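You operate a simulated robot arm through the tools that you are given. There is no shell and no other tool.

Carry out the task below with a simulated robot arm. There is one attempt and no reset: what you move stays moved.

JOB
Charge the air bottle to about 12 bar with the engine at HALF.
Fine: turn the green tap on first; the black valve ends shut; drop back to SLOW after.

The check looks at the end state, three seconds after you hand in, the way a careful person would. Anything else that was tipped, shoved, dropped, spilled or broken makes it a failure.

ROBOT AND FRAMES
A 6-joint arm with a two-finger gripper, fixed in place. Base frame: the origin is at the foot of the arm, x ahead of it, y to its left, z up. Units: cm, rad, N and s.
Its first joint turns from -2.897 to 2.897 rad. Payload 2.45 kg.
The TCP is the grasp point between the finger pads, 2 cm short of the fingertips. In the tool frame z runs along the fingers and y along their closing line. Largest opening 14 cm; the body of the gripper starts 16.8 cm behind the TCP.
Orientation is told as [roll, pitch, yaw] about the base's x, y, z axes, in that order, counted from this pose: with the fingers straight down and closing along the base's y, the tool's x points along the base's -x, its y along +y and its z along -z.

CONTROLS
- The arm moves only by the tool jog_arm. Its argument "series" is a list of rows, each a list of 6 numbers: the shift along the tool's x, y, z in m, then the turn, a rotation vector about the tool's x, y, z in rad. In form: [[dx, dy, dz, rx, ry, rz], ...]. A call has 1 to 20 rows; each row shifts and turns the commanded pose from where the row before left it, along the tool's axes as they then stand. "jaw" is the finger opening in m, from 0 to 0.14, set as the call begins (left out, the last holds). Rows are played at 5 a second. More than 5 cm and 0.15 rad between two rows, or a gripper value outside its range, and nothing of the call is played. A pose out of reach is approached as far as the arm can. The call stops where the force on the tool passes 40 N (or 10 N more than at its start, if that is more) or the arm is blocked; 0.2 s more then pass. Each finger travels about 4.5 cm/s and halts on what it meets, pressing with about 25 N; the grip force reading is that of the motor and also rises with nothing between the fingers. The clock runs only during rows and for 0.2 s after the last one: add rows that do not move to give the fingers time. It gives the time, the measured TCP pose, the force on the tool (base axes), the opening and the grip force at its end, in the units of the frame above (readings bear some noise), with the torque about the TCP (base axes, N m) and any sound that the robot's microphone picked up, and new pictures: "show" is both (left out), scene, wrist or none.
- Cameras (640 x 400 px; columns grow to the right, rows downward): "scene" is fixed at [39.83, 65.03, 154.52]; the picture's right is [-0.39, -0.92, 0.00], its down [-0.76, 0.32, -0.57] and it looks along [0.52, -0.22, -0.82] (base axes); focal length 249 px, centre (320, 200). "wrist" rides on the gripper at [7.8, 1.1, -20.9] in the tool frame; the picture's right is [-0.14, 0.99, 0.00], its down [-0.92, -0.13, -0.37] and it looks along [-0.37, -0.05, 0.93] (tool axes); focal length 280 px, centre (320, 200).
- locate(camera, pixels): for up to 12 pixels [column, row] of the newest picture of that camera ("zoom" is the newest enlarged one), the place [x, y, z] in the base frame of the surface seen there, good to about 0.3 cm. No time passes.
- enlarge(camera, box): a new picture of the part [left, top, right, bottom] of that camera's present view, enlarged. No time passes.
- finish_job(): hands the job in; it is judged then, once.

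Unless the task says otherwise, let go and move clear before handing in.

The tools are called after "Request:" as name(argument=value, ...) on one line, values as JSON. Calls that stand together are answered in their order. jog_arm: Moves the arm, as the interface text tells. Its arguments: {"type":"object","properties":{"series":{"type":"array","items":{"type":"array","items":{"type":"number"}}},"jaw":{"type":"number"},"show":{"type":"string","enum":["both","scene","wrist","none"]}},"required":["series"]} The other tools are called the same way: locate (camera, pixels) gives the place of the surface under pixels of a picture; enlarge (camera, box) takes an enlarged picture of a part of a camera's view; finish_job () hands the job in.

At the start:

```text
time_s: 0.0
ee_pos: [62.62, 19.61, 124.65]
tool_rot: [0.001, 0.0, -0.001]
ft_force: [0.5, 1.0, -0.5]
moment: [-0.01, 0.01, 0.0]
grip_width: 14.0
finger_force: 0.1
```

scene: 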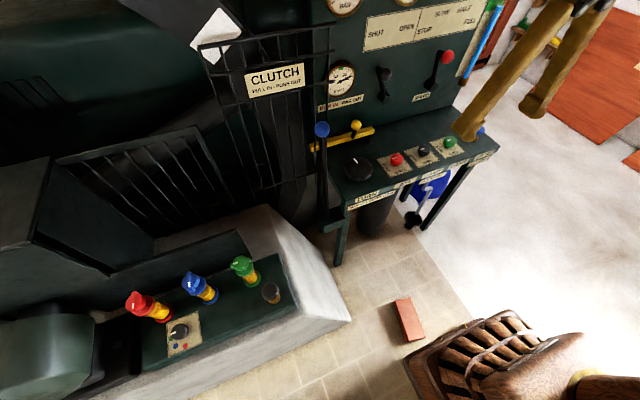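
wrist: 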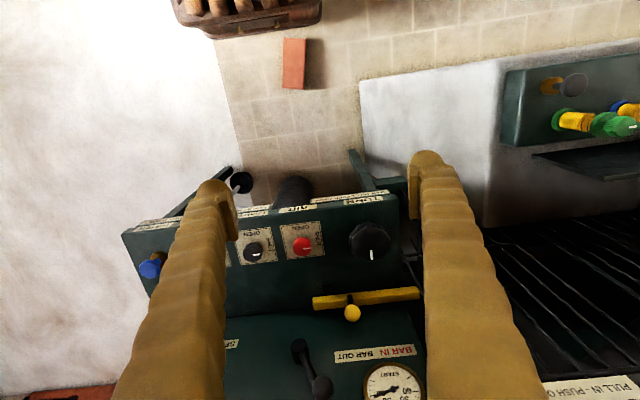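

The scene shows a panel with gauges (around 340,80), levers (385,85 and 445,60), taps (red 395,158, black 422,152, green 450,142) and a big black knob (358,165). I'll enlarge these parts to read the labels.

Request:
enlarge(camera="scene", box=[310, 0, 510, 125])

Request:
enlarge(camera="scene", box=[310, 100, 510, 225])

Request:
enlarge(camera="scene", box=[110, 240, 310, 365])

Request:
enlarge(camera="wrist", box=[120, 170, 440, 370])

```text
3.20 times, centred on (410, 62) of scene
```

zoom: 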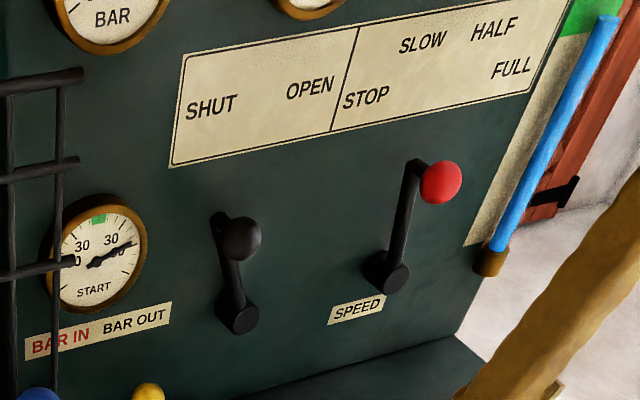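

```text
3.20 times, centred on (410, 162) of scene
```

zoom: 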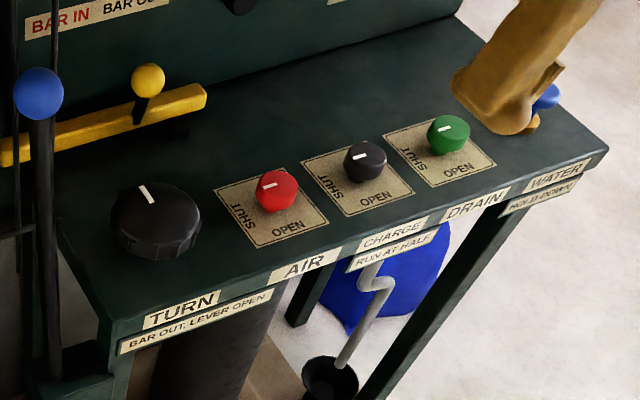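

```text
3.20 times, centred on (210, 302) of scene
```

zoom: 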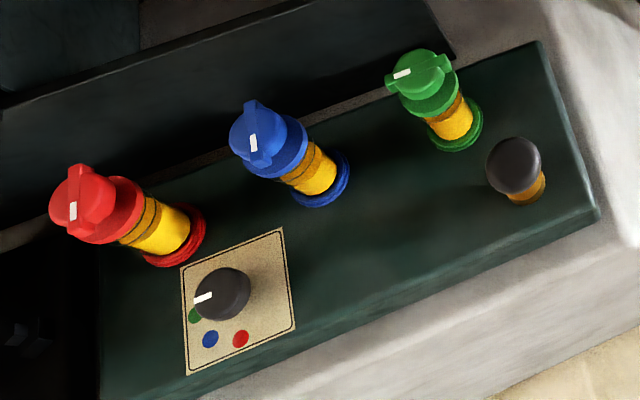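

```text
2.00 times, centred on (280, 270) of wrist
```

zoom: 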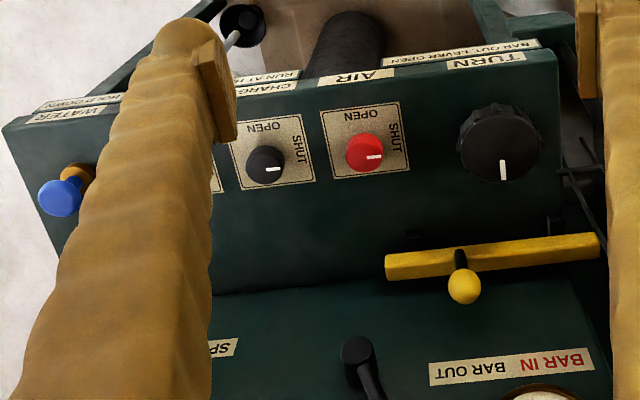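

The panel reads AIR (red), CHARGE (black, "run at half"), DRAIN (green), WATER, TURN, and a SPEED lever; there are also three coloured taps on the left-hand block. I need to work out which is "the green tap", so I'll enlarge more of the view.

Request:
enlarge(camera="scene", box=[320, 0, 420, 62])

Request:
enlarge(camera="scene", box=[160, 0, 320, 100])

Request:
enlarge(camera="scene", box=[440, 0, 540, 90])

Request:
enlarge(camera="scene", box=[0, 0, 320, 200])

Request:
enlarge(camera="wrist", box=[480, 40, 640, 160])

Request:
enlarge(camera="wrist", box=[320, 320, 460, 400])

```text
6.40 times, centred on (370, 31) of scene
```

zoom: 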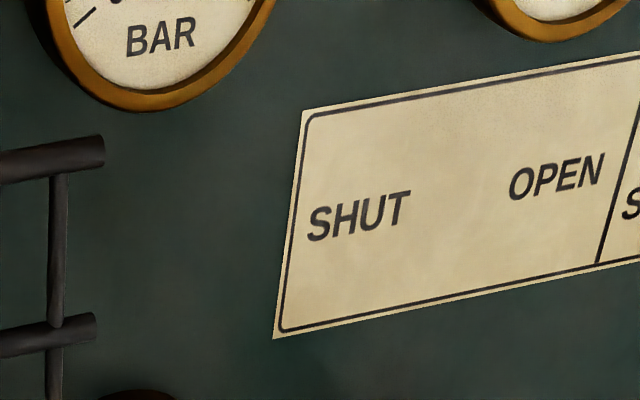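

```text
4.00 times, centred on (240, 50) of scene
```

zoom: 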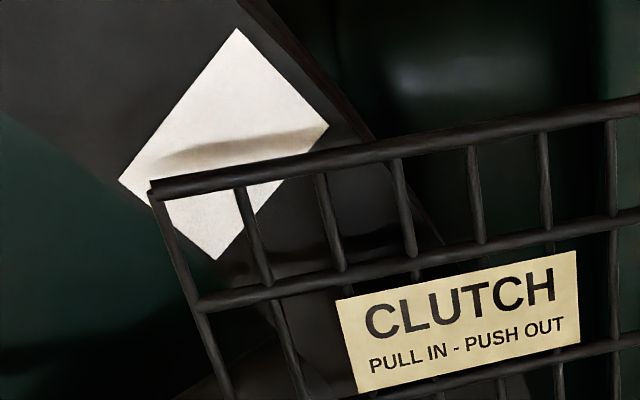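

```text
4.44 times, centred on (490, 45) of scene
```

zoom: 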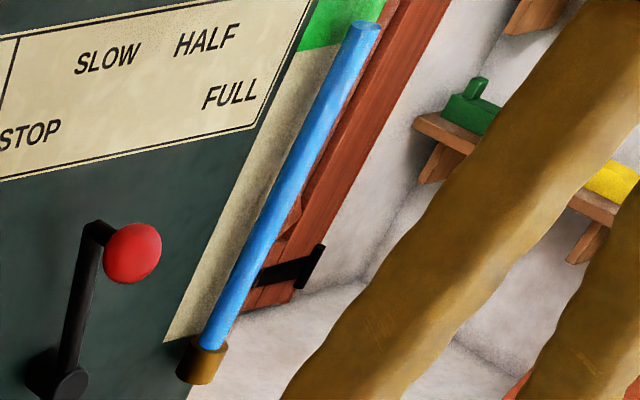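

```text
2.00 times, centred on (160, 100) of scene
```

zoom: 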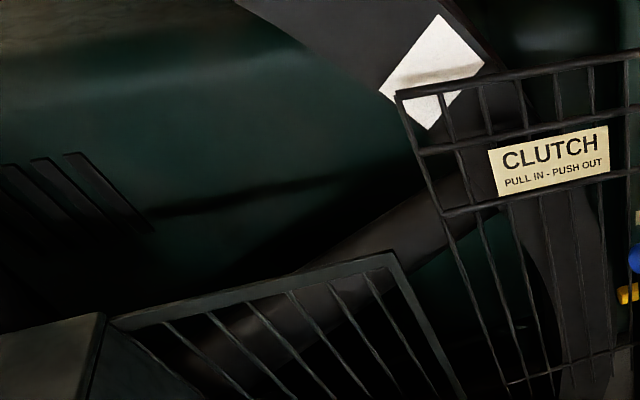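

```text
3.33 times, centred on (560, 100) of wrist
```

zoom: 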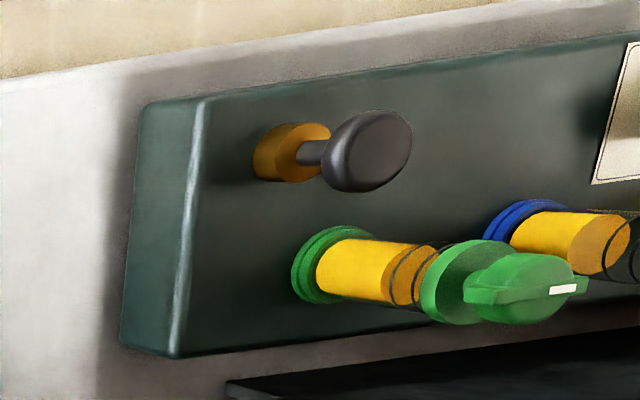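

```text
4.57 times, centred on (390, 360) of wrist
```

zoom: 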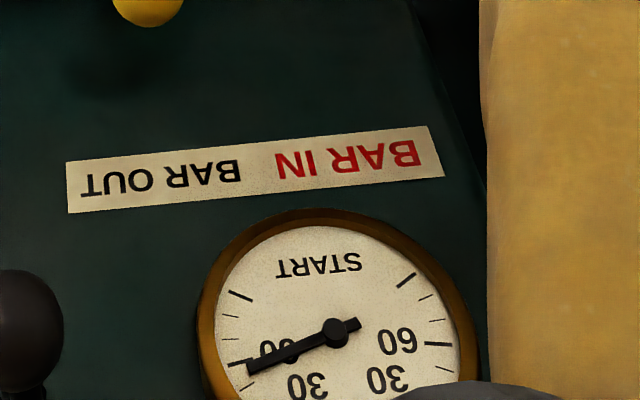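

The panel belongs to an air-start engine; the left-hand block has red/blue/green taps and a colour selector. I'll locate the key features in the base frame before moving.

Request:
locate(camera="scene", pixels=[[358, 163], [396, 158], [422, 151], [450, 141], [481, 130], [355, 126], [321, 129], [383, 72], [385, 99], [447, 56], [432, 86], [341, 78]])

Request:
locate(camera="scene", pixels=[[135, 303], [190, 285], [242, 265], [271, 292], [179, 332], [410, 316], [215, 30], [490, 20], [272, 78], [420, 110], [355, 205], [497, 150]])

```text
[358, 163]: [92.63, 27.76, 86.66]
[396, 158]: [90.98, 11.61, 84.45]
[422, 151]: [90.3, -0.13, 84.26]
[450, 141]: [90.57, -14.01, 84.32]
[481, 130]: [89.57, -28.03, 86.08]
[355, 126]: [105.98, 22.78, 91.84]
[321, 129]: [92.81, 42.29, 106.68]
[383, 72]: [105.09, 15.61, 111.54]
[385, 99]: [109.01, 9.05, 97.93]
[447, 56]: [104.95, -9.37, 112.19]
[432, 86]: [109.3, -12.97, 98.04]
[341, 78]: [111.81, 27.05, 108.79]
```

```text
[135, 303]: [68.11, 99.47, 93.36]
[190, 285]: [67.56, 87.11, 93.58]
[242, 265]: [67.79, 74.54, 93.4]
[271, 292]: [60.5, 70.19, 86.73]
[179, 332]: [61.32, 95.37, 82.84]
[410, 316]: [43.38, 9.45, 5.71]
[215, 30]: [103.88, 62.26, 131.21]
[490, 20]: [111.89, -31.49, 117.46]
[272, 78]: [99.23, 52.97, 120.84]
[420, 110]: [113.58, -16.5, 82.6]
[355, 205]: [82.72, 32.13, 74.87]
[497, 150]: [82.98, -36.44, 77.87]
```

Desk knobs sit at x≈90, z≈84–87 and the levers at x≈105, z≈112; the upright panel is at x≈112. Next I'll tilt the tool forward so the wrist camera can look at the gauges.

Request:
jog_arm(series=[[0, 0, 0, 0, -0.15, 0], [0, 0, 0, 0, -0.15, 0], [0, 0, 0, 0, -0.15, 0], [0, 0, 0, 0, -0.15, 0], [0, 0, 0, 0, -0.15, 0], [0, 0, 0, 0, -0.15, 0], [0, 0, 0, 0, -0.15, 0]])

```text
time_s: 1.6
ee_pos: [62.66, 19.64, 124.56]
tool_rot: [0.003, -1.049, -0.002]
ft_force: [1.0, 0.7, 0.2]
moment: [-0.03, 0.06, 0.01]
grip_width: 14.0
finger_force: 0.0
```

scene: 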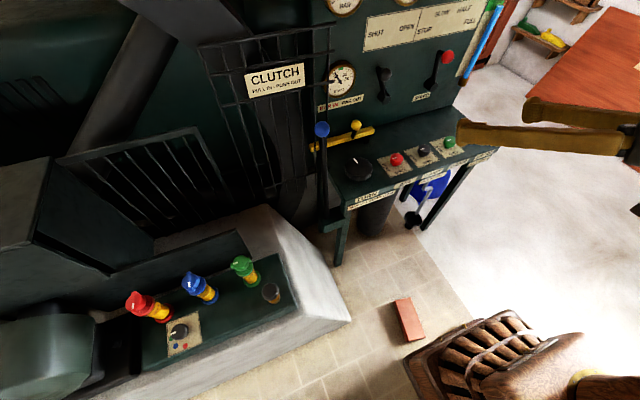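
wrist: 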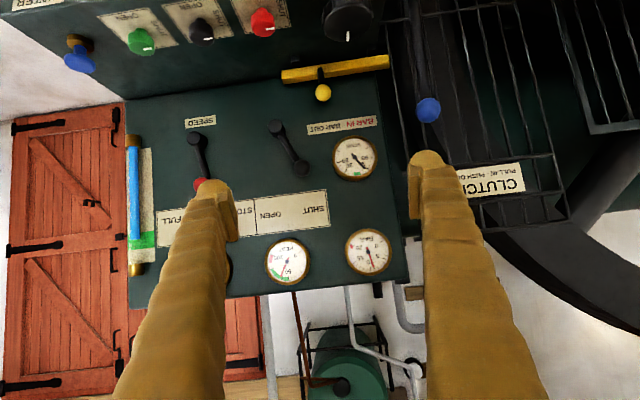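

The flywheel spokes have moved between pictures (the white card at (215,25) is gone), so the engine is running. The wrist view shows gauges at (355,157), (288,262), (368,252); I'll enlarge them.

Request:
enlarge(camera="wrist", box=[250, 220, 410, 320])

Request:
enlarge(camera="wrist", box=[120, 100, 400, 275])

Request:
enlarge(camera="wrist", box=[40, 0, 400, 110])

Request:
enlarge(camera="scene", box=[120, 240, 300, 365])

Request:
enlarge(camera="wrist", box=[280, 280, 440, 400])

```text
4.00 times, centred on (330, 270) of wrist
```

zoom: 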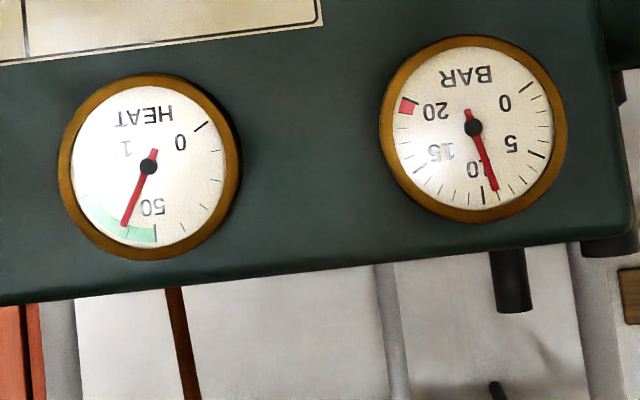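

```text
2.29 times, centred on (260, 188) of wrist
```

zoom: 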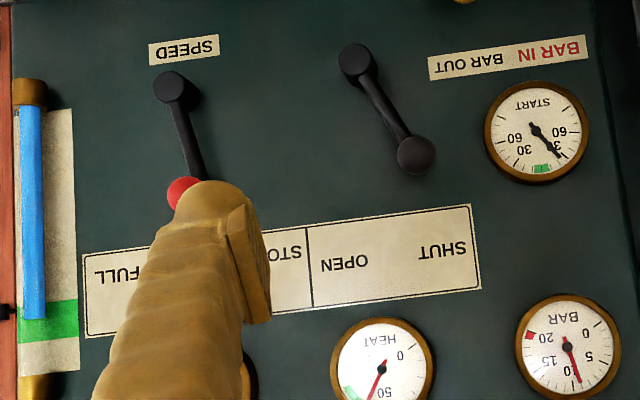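

```text
1.78 times, centred on (220, 55) of wrist
```

zoom: 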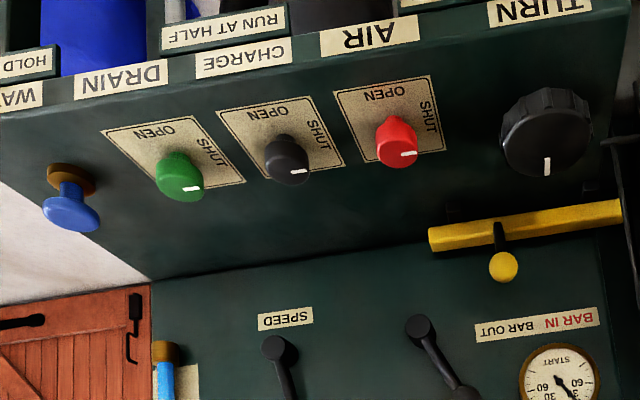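

```text
3.20 times, centred on (210, 302) of scene
```

zoom: 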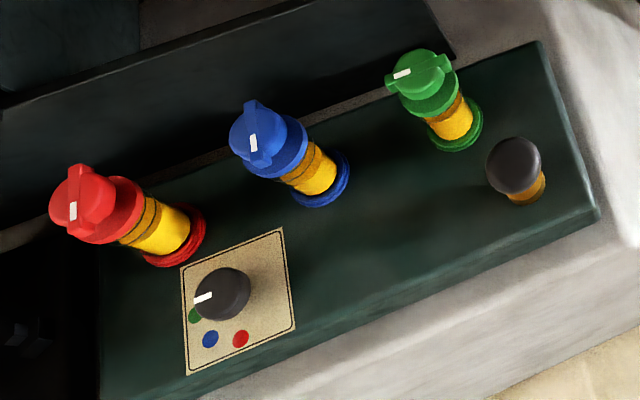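

```text
3.33 times, centred on (360, 340) of wrist
```

zoom: 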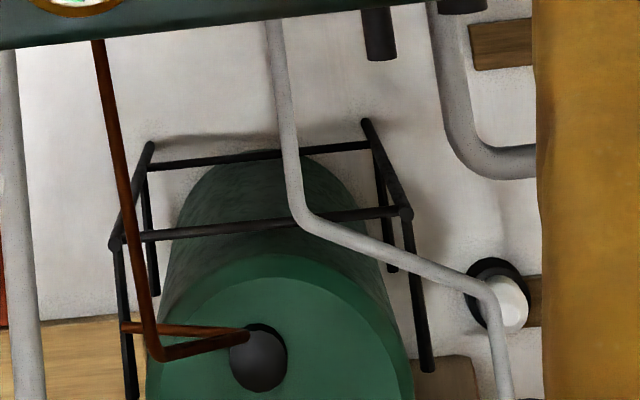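

The BAR gauge reads about 9 (zoom needle just short of 10), and the SPEED lever leans about 14° left of vertical, i.e. SLOW. The green DRAIN knob would empty the bottle, so the "green tap" looks like the T-handled tap on the left block; I'll check the geometry around it before going to look.

Request:
locate(camera="scene", pixels=[[60, 180], [100, 160], [195, 130], [160, 250], [240, 240], [290, 215], [340, 320], [150, 350], [225, 310], [256, 280], [283, 262], [120, 350]])

Request:
locate(camera="scene", pixels=[[20, 220], [40, 330], [90, 310], [205, 45], [325, 30], [170, 20], [60, 60], [320, 215], [323, 160], [240, 120], [90, 240], [150, 150]])

Request:
enlarge(camera="scene", box=[220, 245, 300, 310])

Request:
enlarge(camera="scene", box=[115, 260, 225, 365])

```text
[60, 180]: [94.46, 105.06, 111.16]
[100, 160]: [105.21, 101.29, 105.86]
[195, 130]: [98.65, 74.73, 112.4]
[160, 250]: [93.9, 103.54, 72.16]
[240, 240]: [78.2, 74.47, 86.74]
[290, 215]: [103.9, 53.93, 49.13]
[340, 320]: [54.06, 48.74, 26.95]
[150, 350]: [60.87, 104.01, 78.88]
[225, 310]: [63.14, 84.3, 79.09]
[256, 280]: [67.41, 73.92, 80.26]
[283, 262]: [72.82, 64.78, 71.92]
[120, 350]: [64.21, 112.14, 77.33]
```

```text
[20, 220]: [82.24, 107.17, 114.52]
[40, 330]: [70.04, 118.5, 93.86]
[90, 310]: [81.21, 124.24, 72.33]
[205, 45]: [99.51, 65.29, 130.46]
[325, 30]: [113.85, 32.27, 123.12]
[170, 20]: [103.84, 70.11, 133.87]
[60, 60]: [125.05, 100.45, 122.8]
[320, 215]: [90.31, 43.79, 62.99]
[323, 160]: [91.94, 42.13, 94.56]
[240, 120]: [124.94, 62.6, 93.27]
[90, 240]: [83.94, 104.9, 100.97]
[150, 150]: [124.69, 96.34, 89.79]
```

```text
6.15 times, centred on (260, 278) of scene
```

zoom: 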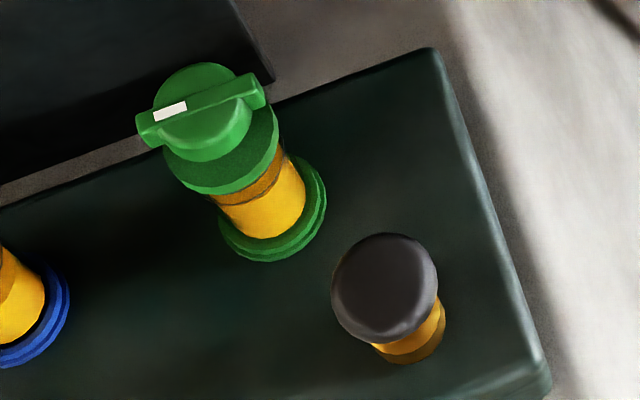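

```text
3.81 times, centred on (170, 312) of scene
```

zoom: 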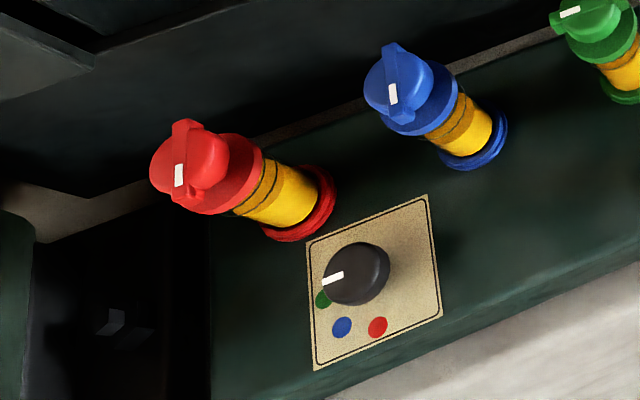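

The green tap's bar runs along the block with its white mark pointing left (zoom (170,112)), while red and blue marks point to the front – matching the panel plates where left is SHUT and front is OPEN. I'll measure the green tap's handle precisely.

Request:
enlarge(camera="scene", box=[225, 250, 275, 285])

```text
11.43 times, centred on (250, 268) of scene
```

zoom: 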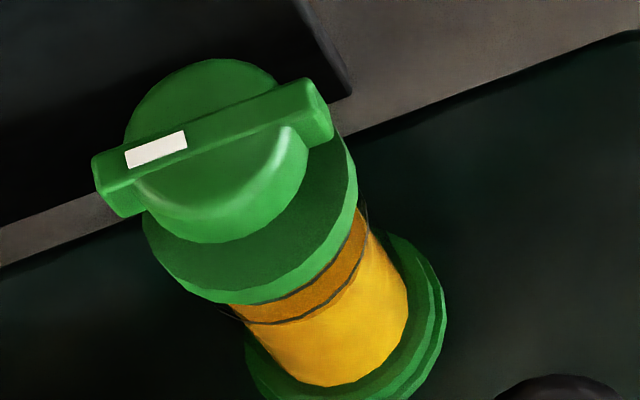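

Request:
locate(camera="zoom", pixels=[[100, 165], [155, 150], [215, 130], [315, 95], [110, 195], [325, 130], [200, 80], [230, 180], [240, 255], [300, 350], [420, 300], [280, 385]])

```text
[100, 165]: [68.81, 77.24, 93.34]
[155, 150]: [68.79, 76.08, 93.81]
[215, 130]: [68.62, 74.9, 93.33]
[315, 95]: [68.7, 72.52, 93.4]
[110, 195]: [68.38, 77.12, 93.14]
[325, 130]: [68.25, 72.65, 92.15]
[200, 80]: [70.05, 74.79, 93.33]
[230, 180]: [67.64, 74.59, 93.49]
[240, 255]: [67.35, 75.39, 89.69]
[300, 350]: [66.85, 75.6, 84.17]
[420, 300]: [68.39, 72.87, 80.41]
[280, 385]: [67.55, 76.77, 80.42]
```

The green handle bar spans y 72.5–77.3 at x≈68.7, top z≈93.4. I'll check its lower flange height and bring the tool back to vertical, then move to a viewing spot near the block.

Request:
locate(camera="zoom", pixels=[[150, 222], [335, 160], [250, 232], [345, 200], [190, 290], [120, 210], [300, 170]])

Request:
jog_arm(series=[[0, 0, 0, 0, 0.15, 0], [0, 0, 0, 0, 0.15, 0], [0, 0, 0, 0, 0.15, 0], [0, 0, 0, 0, 0.15, 0], [0, 0, 0, 0, 0.15, 0], [0, 0, 0, 0, 0.15, 0], [0, 0, 0, 0, 0.149, 0], [0.007, 0.0424, 0.012, 0, 0, 0], [0.007, 0.0424, 0.012, 0, 0, 0], [0.007, 0.0424, 0.012, 0, 0, 0], [0.007, 0.0424, 0.012, 0, 0, 0], [0.007, 0.0424, 0.012, 0, 0, 0], [0.007, 0.0424, 0.012, 0, 0, 0], [0.007, 0.0424, 0.012, 0, 0, 0], [0.007, 0.0424, 0.012, 0, 0, 0], [0.007, 0.0424, 0.012, 0, 0, 0], [0.007, 0.0424, 0.012, 0, 0, 0]], jaw=0.08)

```text
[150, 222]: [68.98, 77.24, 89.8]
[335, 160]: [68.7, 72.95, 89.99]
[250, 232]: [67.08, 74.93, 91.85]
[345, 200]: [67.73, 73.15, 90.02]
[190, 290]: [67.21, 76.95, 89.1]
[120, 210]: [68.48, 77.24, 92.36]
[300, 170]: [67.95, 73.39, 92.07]
```

```text
time_s: 5.2
ee_pos: [55.58, 61.8, 112.64]
tool_rot: [0.001, -0.002, -0.002]
ft_force: [-0.3, -0.4, 1.6]
moment: [0.0, -0.02, 0.0]
grip_width: 7.98
finger_force: 0.0
```

scene: 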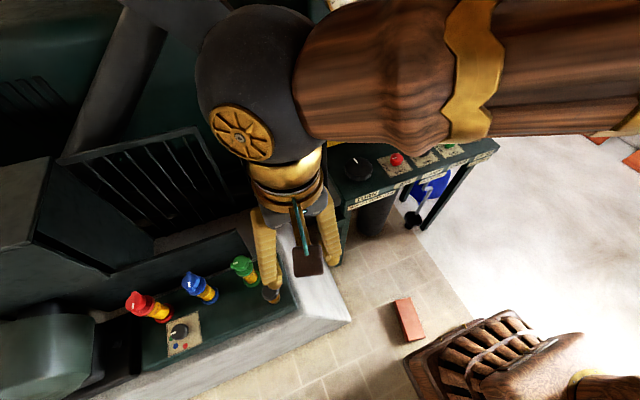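
wrist: 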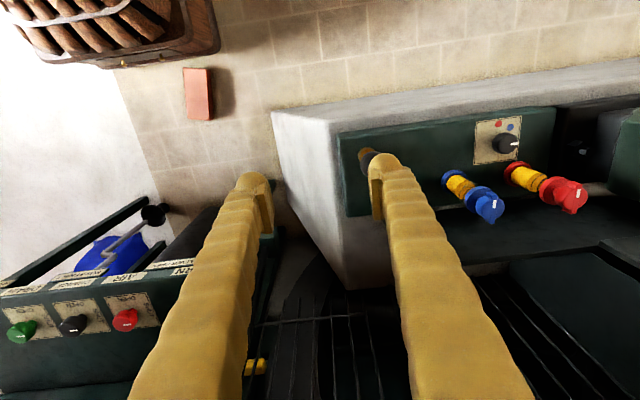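

The arm is beside the block (wrist: blue tap (487,205), red tap (570,195), selector (505,145)). I'll enlarge to check the tap markings.

Request:
enlarge(camera="wrist", box=[420, 100, 620, 225])

```text
3.20 times, centred on (520, 162) of wrist
```

zoom: 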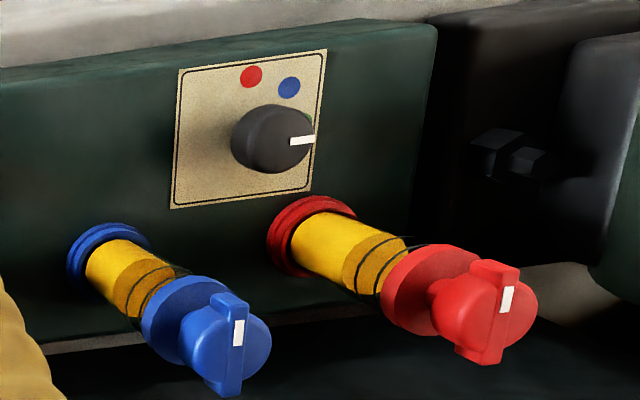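

The red and blue bars lie across the block with marks to the front, unlike the green one. I'll move above the green tap at about z=107 with the fingers still closing along y, and see whether the arm reaches.

Request:
jog_arm(series=[[-0.0264, 0.0262, 0.011, 0, 0, 0], [-0.0264, 0.0262, 0.011, 0, 0, 0], [-0.0264, 0.0262, 0.011, 0, 0, 0], [-0.0264, 0.0262, 0.011, 0, 0, 0], [-0.0264, 0.0262, 0.011, 0, 0, 0], [0, 0, 0, 0, 0, 0], [0, 0, 0, 0, 0, 0]], jaw=0.08)

```text
time_s: 6.8
ee_pos: [68.94, 75.3, 107.15]
tool_rot: [0.001, 0.001, -0.001]
ft_force: [1.1, 0.7, 0.5]
moment: [0.02, -0.02, -0.01]
grip_width: 7.99
finger_force: 0.1
```

scene: 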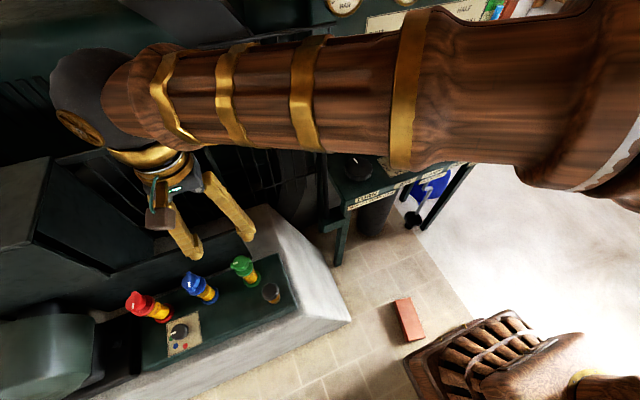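
wrist: 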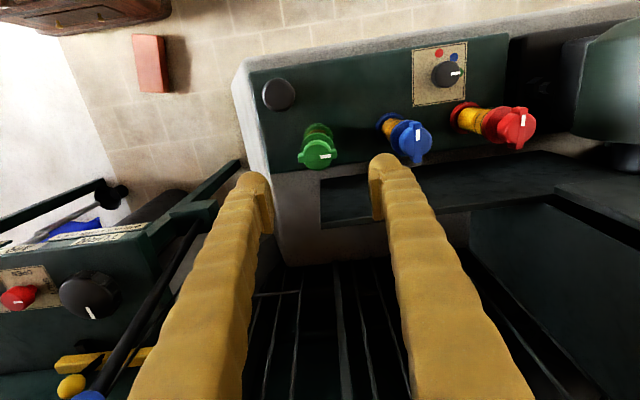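

The arm reaches: the green tap sits at (318,152) in the wrist view, almost exactly where the TCP axis meets z≈93. I'll measure the handle from this view.

Request:
enlarge(camera="wrist", box=[278, 115, 358, 175])

```text
6.67 times, centred on (318, 145) of wrist
```

zoom: 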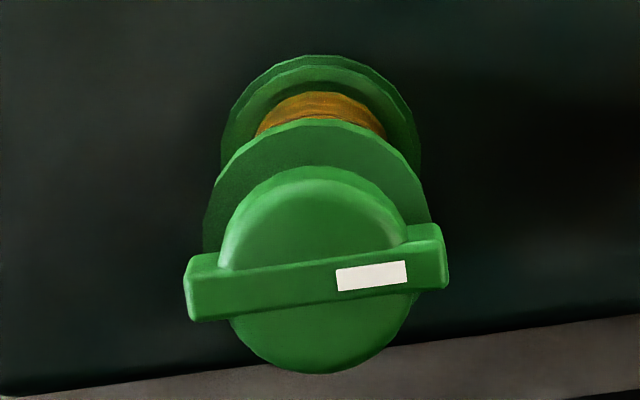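

Request:
locate(camera="zoom", pixels=[[192, 305], [443, 270], [316, 280], [372, 275], [192, 270], [438, 235], [316, 350], [316, 200], [315, 370], [320, 150], [225, 200], [405, 300]])

```text
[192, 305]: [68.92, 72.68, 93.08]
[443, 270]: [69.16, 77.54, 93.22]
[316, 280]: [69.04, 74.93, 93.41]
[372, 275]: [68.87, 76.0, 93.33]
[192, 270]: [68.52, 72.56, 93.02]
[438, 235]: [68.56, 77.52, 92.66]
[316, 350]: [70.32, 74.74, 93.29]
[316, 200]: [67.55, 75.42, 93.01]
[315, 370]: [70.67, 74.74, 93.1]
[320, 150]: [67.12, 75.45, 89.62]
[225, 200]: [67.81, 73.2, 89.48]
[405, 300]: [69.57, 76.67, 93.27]
```

The handle axis is about (68.9, 75.0), bar length about 5 cm, top z 93.4, flange at z≈89.7. I'll descend with the fingers 8 cm apart to TCP z≈92.5, straddling the bar ends.

Request:
jog_arm(series=[[0, -0.0025, 0.04, 0, 0, 0], [0, 0, 0.04, 0, 0, 0], [0, 0, 0.03, 0, 0, 0], [0, 0, 0.02, 0, 0, 0], [0, 0, 0.016, 0, 0, 0], [0, 0, 0, 0, 0, 0]], jaw=0.08)

```text
time_s: 8.2
ee_pos: [69.03, 74.9, 92.61]
tool_rot: [0.0, -0.001, -0.001]
ft_force: [0.2, 0.2, -0.3]
moment: [0.02, 0.02, 0.03]
grip_width: 8.0
finger_force: 0.0
```

scene: 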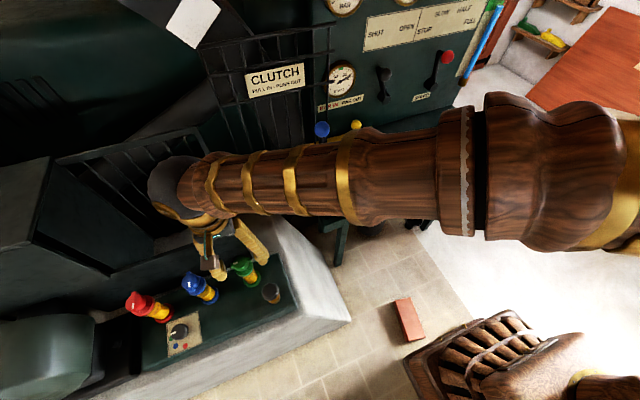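
wrist: 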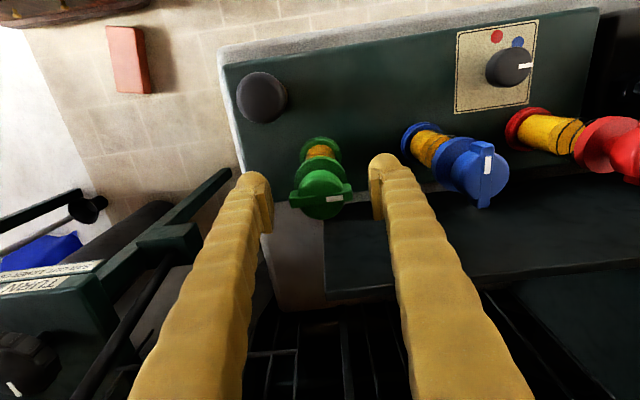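

The bar at (320,197) is centred between the fingers. Closing on the bar ends now.

Request:
jog_arm(series=[[0, 0, 0, 0, 0, 0], [0, 0, 0, 0, 0, 0], [0, 0, 0, 0, 0, 0], [0, 0, 0, 0, 0, 0]], jaw=0.03, show="wrist")

```text
time_s: 9.3
ee_pos: [68.87, 74.93, 92.23]
tool_rot: [0.0, -0.001, 0.0]
ft_force: [4.9, 10.3, -18.2]
moment: [0.0, 0.02, -0.01]
grip_width: 3.44
finger_force: 43.2
stopped in row 4: the force on the tool passed its limit at 42 N (the readings are from after the stop); the commanded pose is now the measured one
```

wrist: 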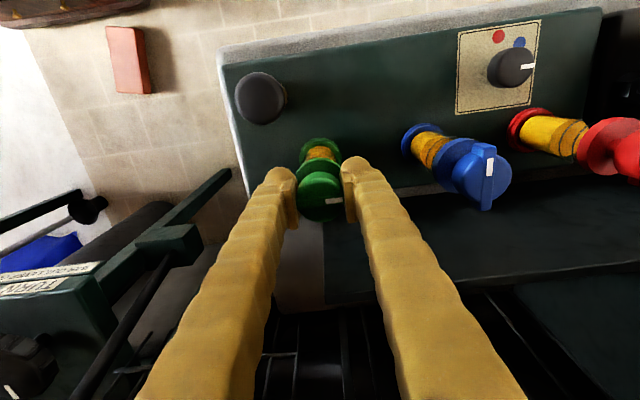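

The fingers closed to 3.4 cm – they hold the handle's disc, with an initial jolt. I'll pause one step to see the steady force before turning.

Request:
jog_arm(series=[[0, 0, 0, 0, 0, 0], [0, 0, 0, 0, 0, 0]], show="wrist")

Request:
enlarge(camera="wrist", box=[260, 130, 390, 230])

```text
time_s: 10.0
ee_pos: [69.0, 75.01, 92.08]
tool_rot: [-0.002, 0.001, 0.0]
ft_force: [2.6, 8.4, -11.5]
moment: [0.08, 0.02, -0.03]
grip_width: 3.44
finger_force: 44.9
stopped in row 2: the force on the tool passed its limit at 41 N (the readings are from after the stop); the commanded pose is now the measured one
```

wrist: 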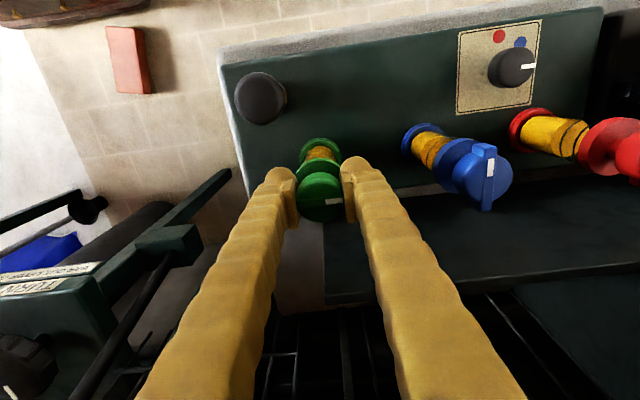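

```text
4.00 times, centred on (325, 180) of wrist
```

zoom: 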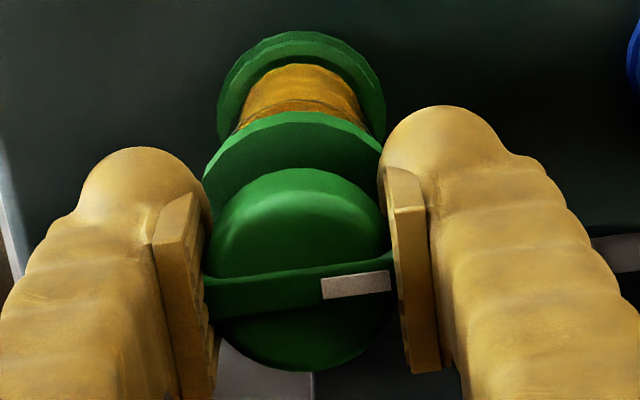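

Holding still again tripped the force limit with the tool being drawn down (z 92.6→92.1); the tips are probably riding on the flange. I'll open, rise about 1 cm and look again.

Request:
jog_arm(series=[[0, 0, 0, 0, 0, 0], [0, 0, 0, 0, 0, 0], [0, 0, -0.005, 0, 0, 0], [0, 0, -0.007, 0, 0, 0], [0, 0, 0, 0, 0, 0]], jaw=0.07, show="wrist")

Request:
enlarge(camera="wrist", box=[260, 130, 390, 230])

```text
time_s: 11.2
ee_pos: [68.86, 75.01, 93.41]
tool_rot: [-0.001, 0.001, -0.001]
ft_force: [-0.4, 0.2, -1.0]
moment: [-0.04, -0.01, -0.03]
grip_width: 7.01
finger_force: 0.0
```

wrist: 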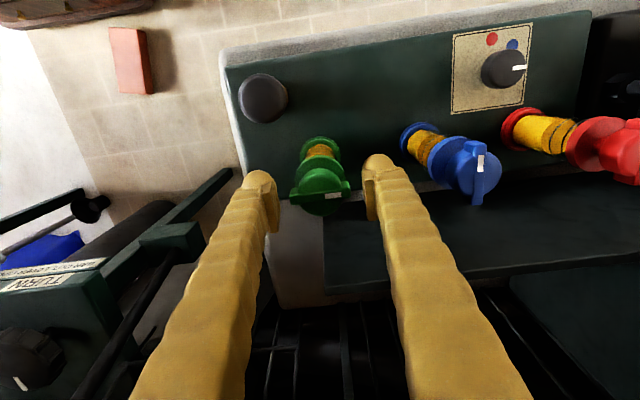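

```text
4.00 times, centred on (325, 180) of wrist
```

zoom: 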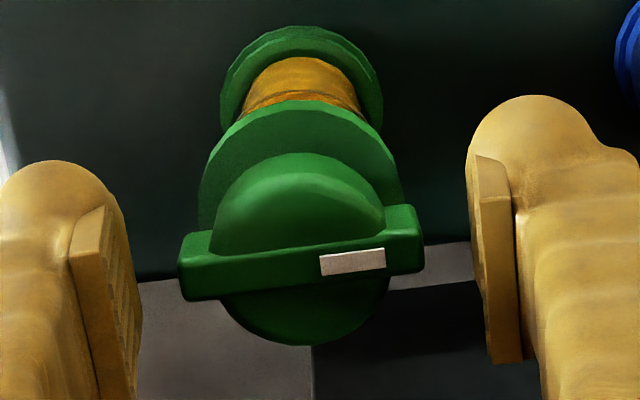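

The handle looks unharmed. I'll re-grip higher (tips about 91.4, well above the flange).

Request:
jog_arm(series=[[0, 0, 0, 0, 0, 0], [0, 0, 0, 0, 0, 0], [0, 0, 0, 0, 0, 0]], jaw=0.032, show="wrist")

Request:
enlarge(camera="wrist", box=[260, 130, 390, 230])

```text
time_s: 12.0
ee_pos: [68.75, 75.06, 93.4]
tool_rot: [-0.002, 0.002, 0.0]
ft_force: [-2.8, -1.2, -0.5]
moment: [-0.05, 0.03, -0.02]
grip_width: 3.51
finger_force: 27.3
```

wrist: 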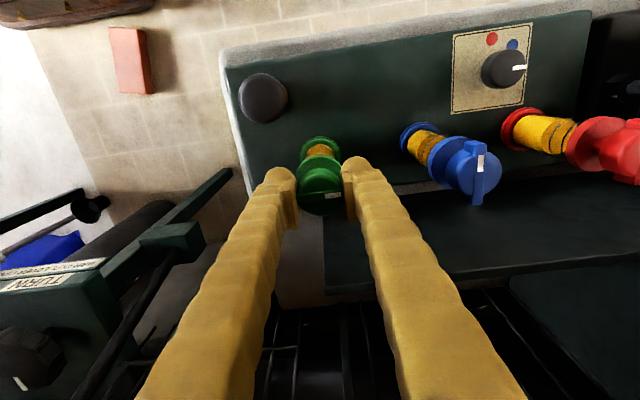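

```text
4.00 times, centred on (325, 180) of wrist
```

zoom: 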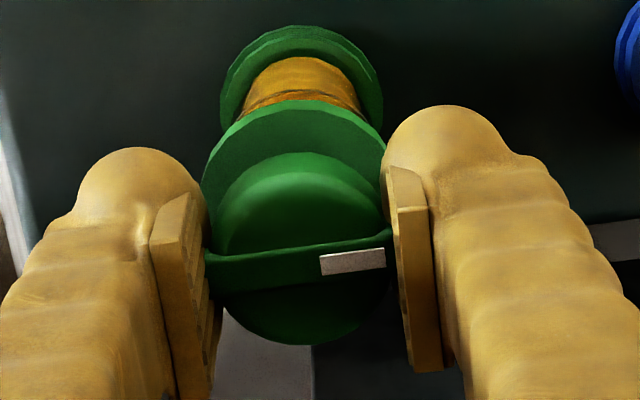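

Grip is now calm: width 3.5 cm, 27 N, negligible tool force. I'll turn counter-clockwise seen from above (mark from left toward front) by about 0.5 rad and check that the handle follows.

Request:
jog_arm(series=[[0, 0, 0, 0, 0, -0.1], [0, 0, 0, 0, 0, -0.1], [0, 0, 0, 0, 0, -0.1], [0, 0, 0, 0, 0, -0.1], [0, 0, 0, 0, 0, -0.1]], show="wrist")

Request:
enlarge(camera="wrist", box=[260, 130, 390, 230])

```text
time_s: 13.2
ee_pos: [68.8, 74.9, 93.45]
tool_rot: [-0.002, 0.0, 0.501]
ft_force: [11.3, -6.7, 3.4]
moment: [-0.13, -0.06, -0.03]
grip_width: 3.5
finger_force: 44.8
```

wrist: 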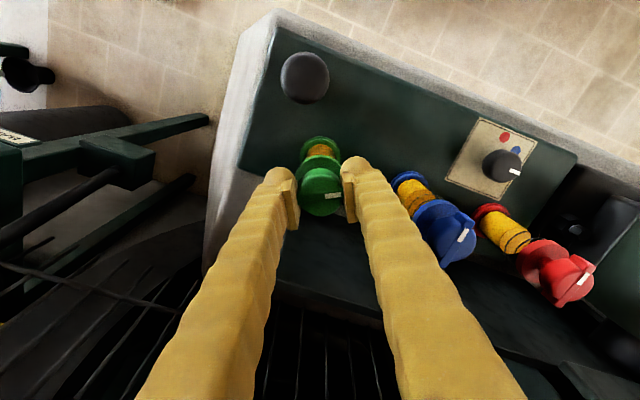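

```text
4.00 times, centred on (325, 180) of wrist
```

zoom: 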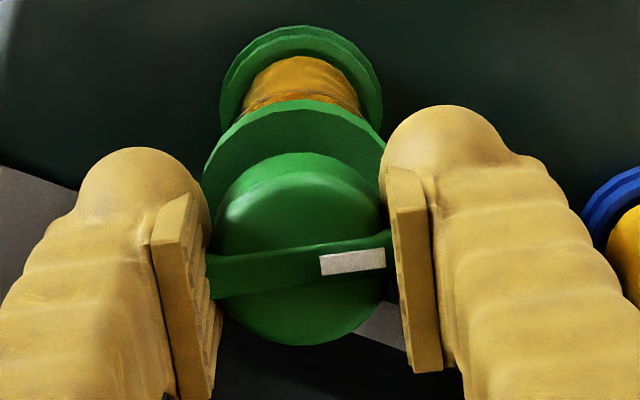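

The white mark stays by the right finger, so the handle turns with the grip (now 0.5 rad). Continuing toward 90°.

Request:
jog_arm(series=[[0, 0, 0, 0, 0, -0.1], [0, 0, 0, 0, 0, -0.1], [0, 0, 0, 0, 0, -0.1], [0, 0, 0, 0, 0, -0.1], [0, 0, 0, 0, 0, -0.1], [0, 0, 0, 0, 0, -0.1], [0, 0, 0, 0, 0, -0.1], [0, 0, 0, 0, 0, -0.1], [0, 0, 0, 0, 0, -0.1], [0, 0, 0, 0, 0, -0.1], [0, 0, 0, 0, 0, -0.07]], show="both")

Request:
enlarge(camera="wrist", box=[260, 130, 390, 230])

```text
time_s: 15.3
ee_pos: [68.98, 74.81, 93.45]
tool_rot: [0.0, 0.001, 1.416]
ft_force: [-0.2, 1.3, 2.6]
moment: [-0.05, -0.01, -0.02]
grip_width: 3.49
finger_force: 44.7
stopped in row 10: the force on the tool passed its limit at 40 N (the readings are from after the stop); the commanded pose is now the measured one
```

scene: 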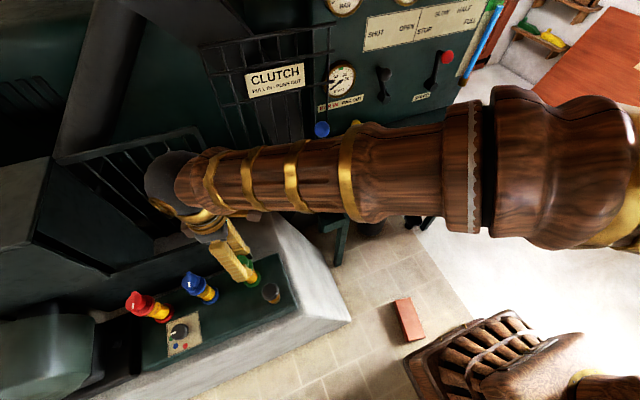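
wrist: 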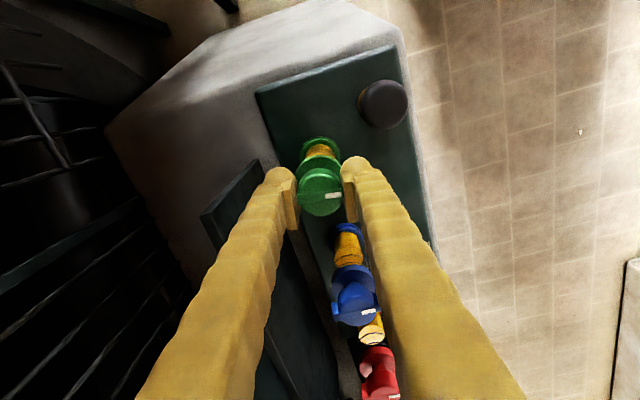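

```text
4.00 times, centred on (325, 180) of wrist
```

zoom: 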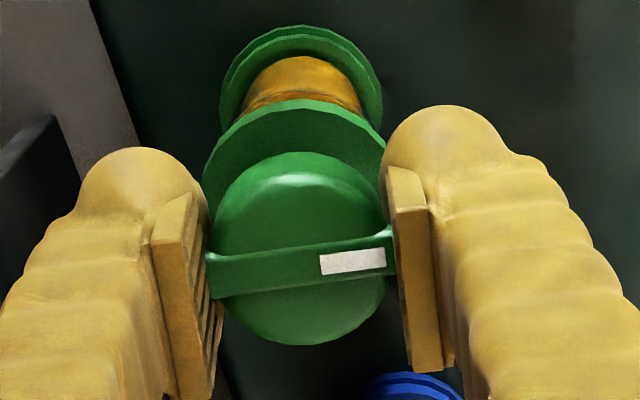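

Turned to 1.42 rad; the stop came from a lateral force spike, now gone. I'll finish the last ~0.13 rad gently.

Request:
jog_arm(series=[[0, 0, 0, 0, 0, -0.05], [0, 0, 0, 0, 0, -0.05], [0, 0, 0, 0, 0, -0.04]], show="wrist")

Request:
enlarge(camera="wrist", box=[260, 130, 420, 400])

```text
time_s: 16.1
ee_pos: [69.0, 74.83, 93.46]
tool_rot: [0.001, 0.003, 1.558]
ft_force: [4.4, -4.5, 11.2]
moment: [-0.03, -0.03, 0.01]
grip_width: 3.49
finger_force: 45.0
```

wrist: 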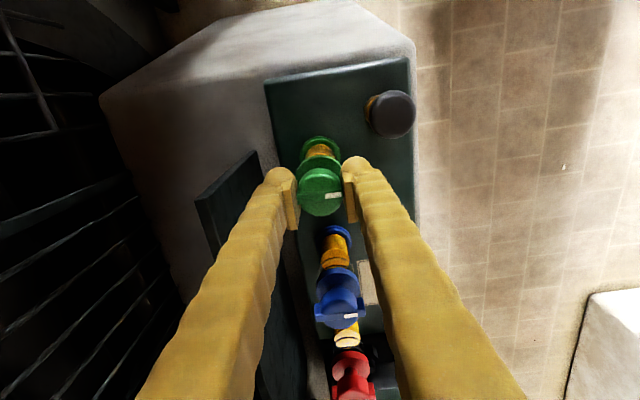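

```text
1.48 times, centred on (340, 265) of wrist
```

zoom: 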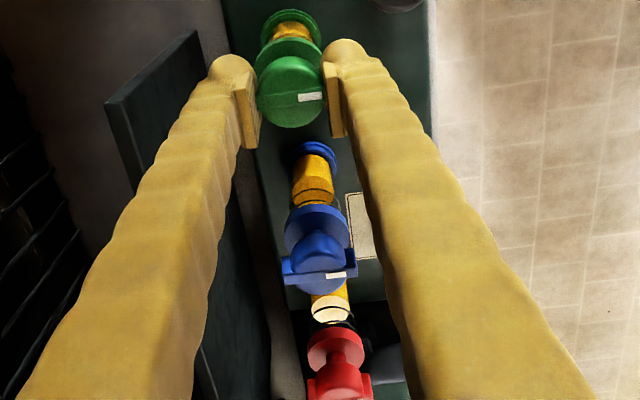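

The green mark is now parallel with the blue and red ones, pointing to the front. I'll release, rise clear and check.

Request:
jog_arm(series=[[0, 0, 0, 0, 0, 0], [0, 0, 0, 0, 0, 0], [0, 0, 0, 0, 0, 0], [0, 0, -0.04, 0, 0, 0], [0, 0, -0.05, 0, 0, 0], [0, 0, -0.05, 0, 0, 0], [0, 0, -0.04, 0, 0, 0]], jaw=0.07, show="both")

Request:
enlarge(camera="wrist", box=[270, 80, 430, 280])

```text
time_s: 17.7
ee_pos: [69.09, 74.88, 111.25]
tool_rot: [0.001, 0.002, 1.555]
ft_force: [0.0, 0.0, -0.4]
moment: [-0.04, 0.0, 0.01]
grip_width: 6.99
finger_force: 0.0
```

scene: 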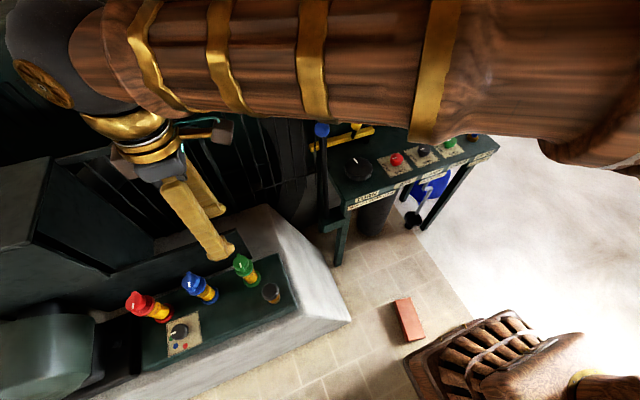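
wrist: 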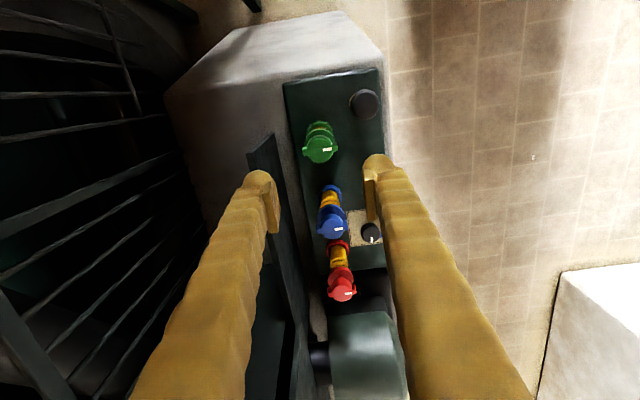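

```text
2.00 times, centred on (350, 180) of wrist
```

zoom: 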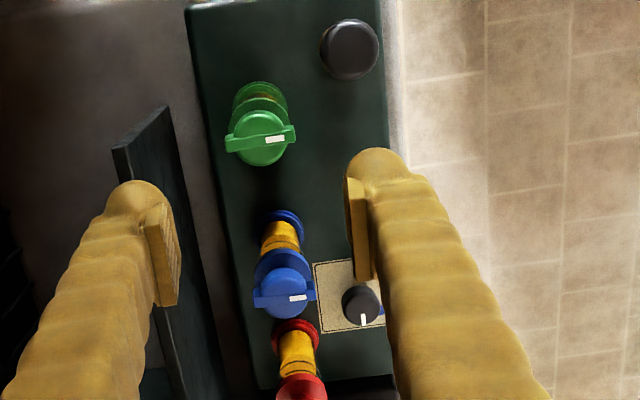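

The green tap now matches blue and red (zoom (262,140)). Next I'll turn the wrist back and carry the gripper over to the SPEED lever; first rotate and rise in place.

Request:
jog_arm(series=[[0, 0, -0.01, 0, 0, 0.1414], [0, 0, -0.01, 0, 0, 0.1414], [0, 0, -0.01, 0, 0, 0.1414], [0, 0, -0.01, 0, 0, 0.1414], [0, 0, -0.01, 0, 0, 0.1414], [0, 0, -0.01, 0, 0, 0.1414], [0, 0, -0.01, 0, 0, 0.1414], [0, 0, -0.01, 0, 0, 0.1414], [0, 0, -0.01, 0, 0, 0.1414], [0, 0, -0.01, 0, 0, 0.1414], [0, 0, -0.01, 0, 0, 0.1414]], show="none")

Request:
jog_arm(series=[[0, -0.047, 0, 0, 0, 0], [0, -0.047, 0, 0, 0, 0], [0, -0.047, 0, 0, 0, 0], [0, -0.047, 0, 0, -0.085, 0], [0, -0.047, 0, 0, -0.085, 0], [0, -0.047, 0, 0, -0.085, 0], [0, -0.047, 0, 0, -0.085, 0], [0, -0.047, 0, 0, -0.085, 0], [0, -0.047, 0, 0, -0.085, 0], [0, -0.047, 0, 0, -0.085, 0], [0, -0.047, 0, 0, -0.085, 0], [0, -0.047, 0, 0, -0.085, 0], [0, -0.047, 0, 0, -0.085, 0], [0, -0.047, 0, 0, -0.085, 0], [0, -0.047, 0, 0, -0.085, 0], [0, -0.047, 0, 0, -0.085, 0], [0, -0.047, 0, 0, -0.085, 0], [0, 0, 0, 0, 0, 0]], show="both")

Request:
enlarge(camera="scene", box=[225, 245, 285, 305])

```text
time_s: 20.1
ee_pos: [69.05, 74.97, 122.39]
tool_rot: [-0.001, 0.0, 0.0]
ft_force: [-0.4, 0.4, -0.6]
moment: [0.01, 0.01, -0.01]
grip_width: 7.02
finger_force: 0.1
```

```text
time_s: 23.9
ee_pos: [67.8, -0.43, 119.78]
tool_rot: [0.041, -1.099, -0.117]
ft_force: [-0.2, 1.7, 1.7]
moment: [-0.2, 0.17, -0.15]
grip_width: 6.99
finger_force: 0.0
out of reach, approached as far as the arm can: row 16, 17
```

scene: 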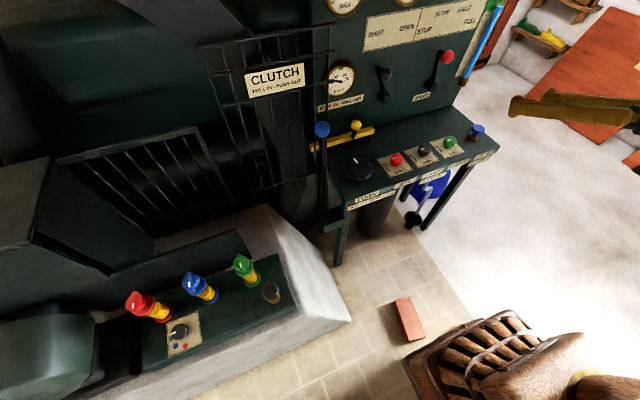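
wrist: 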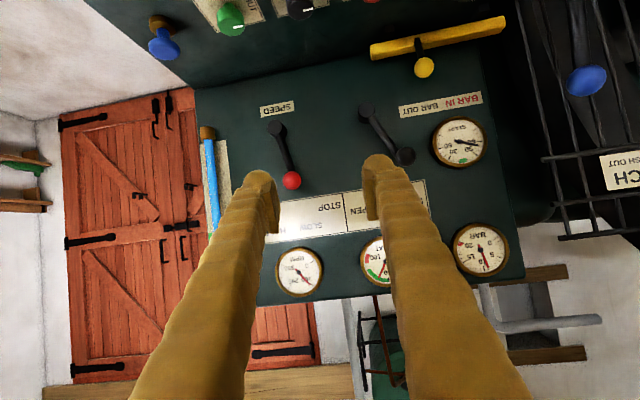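

```text
6.67 times, centred on (255, 275) of scene
```

zoom: 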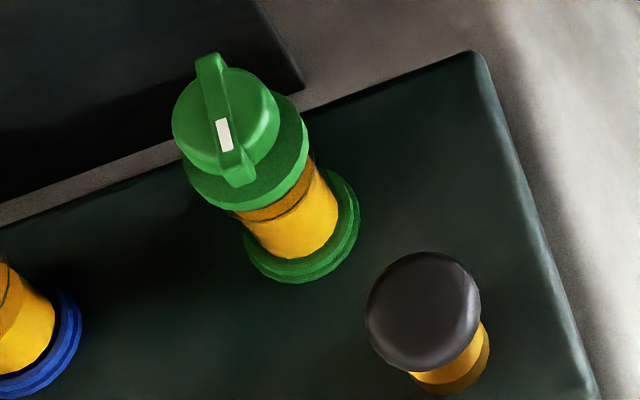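

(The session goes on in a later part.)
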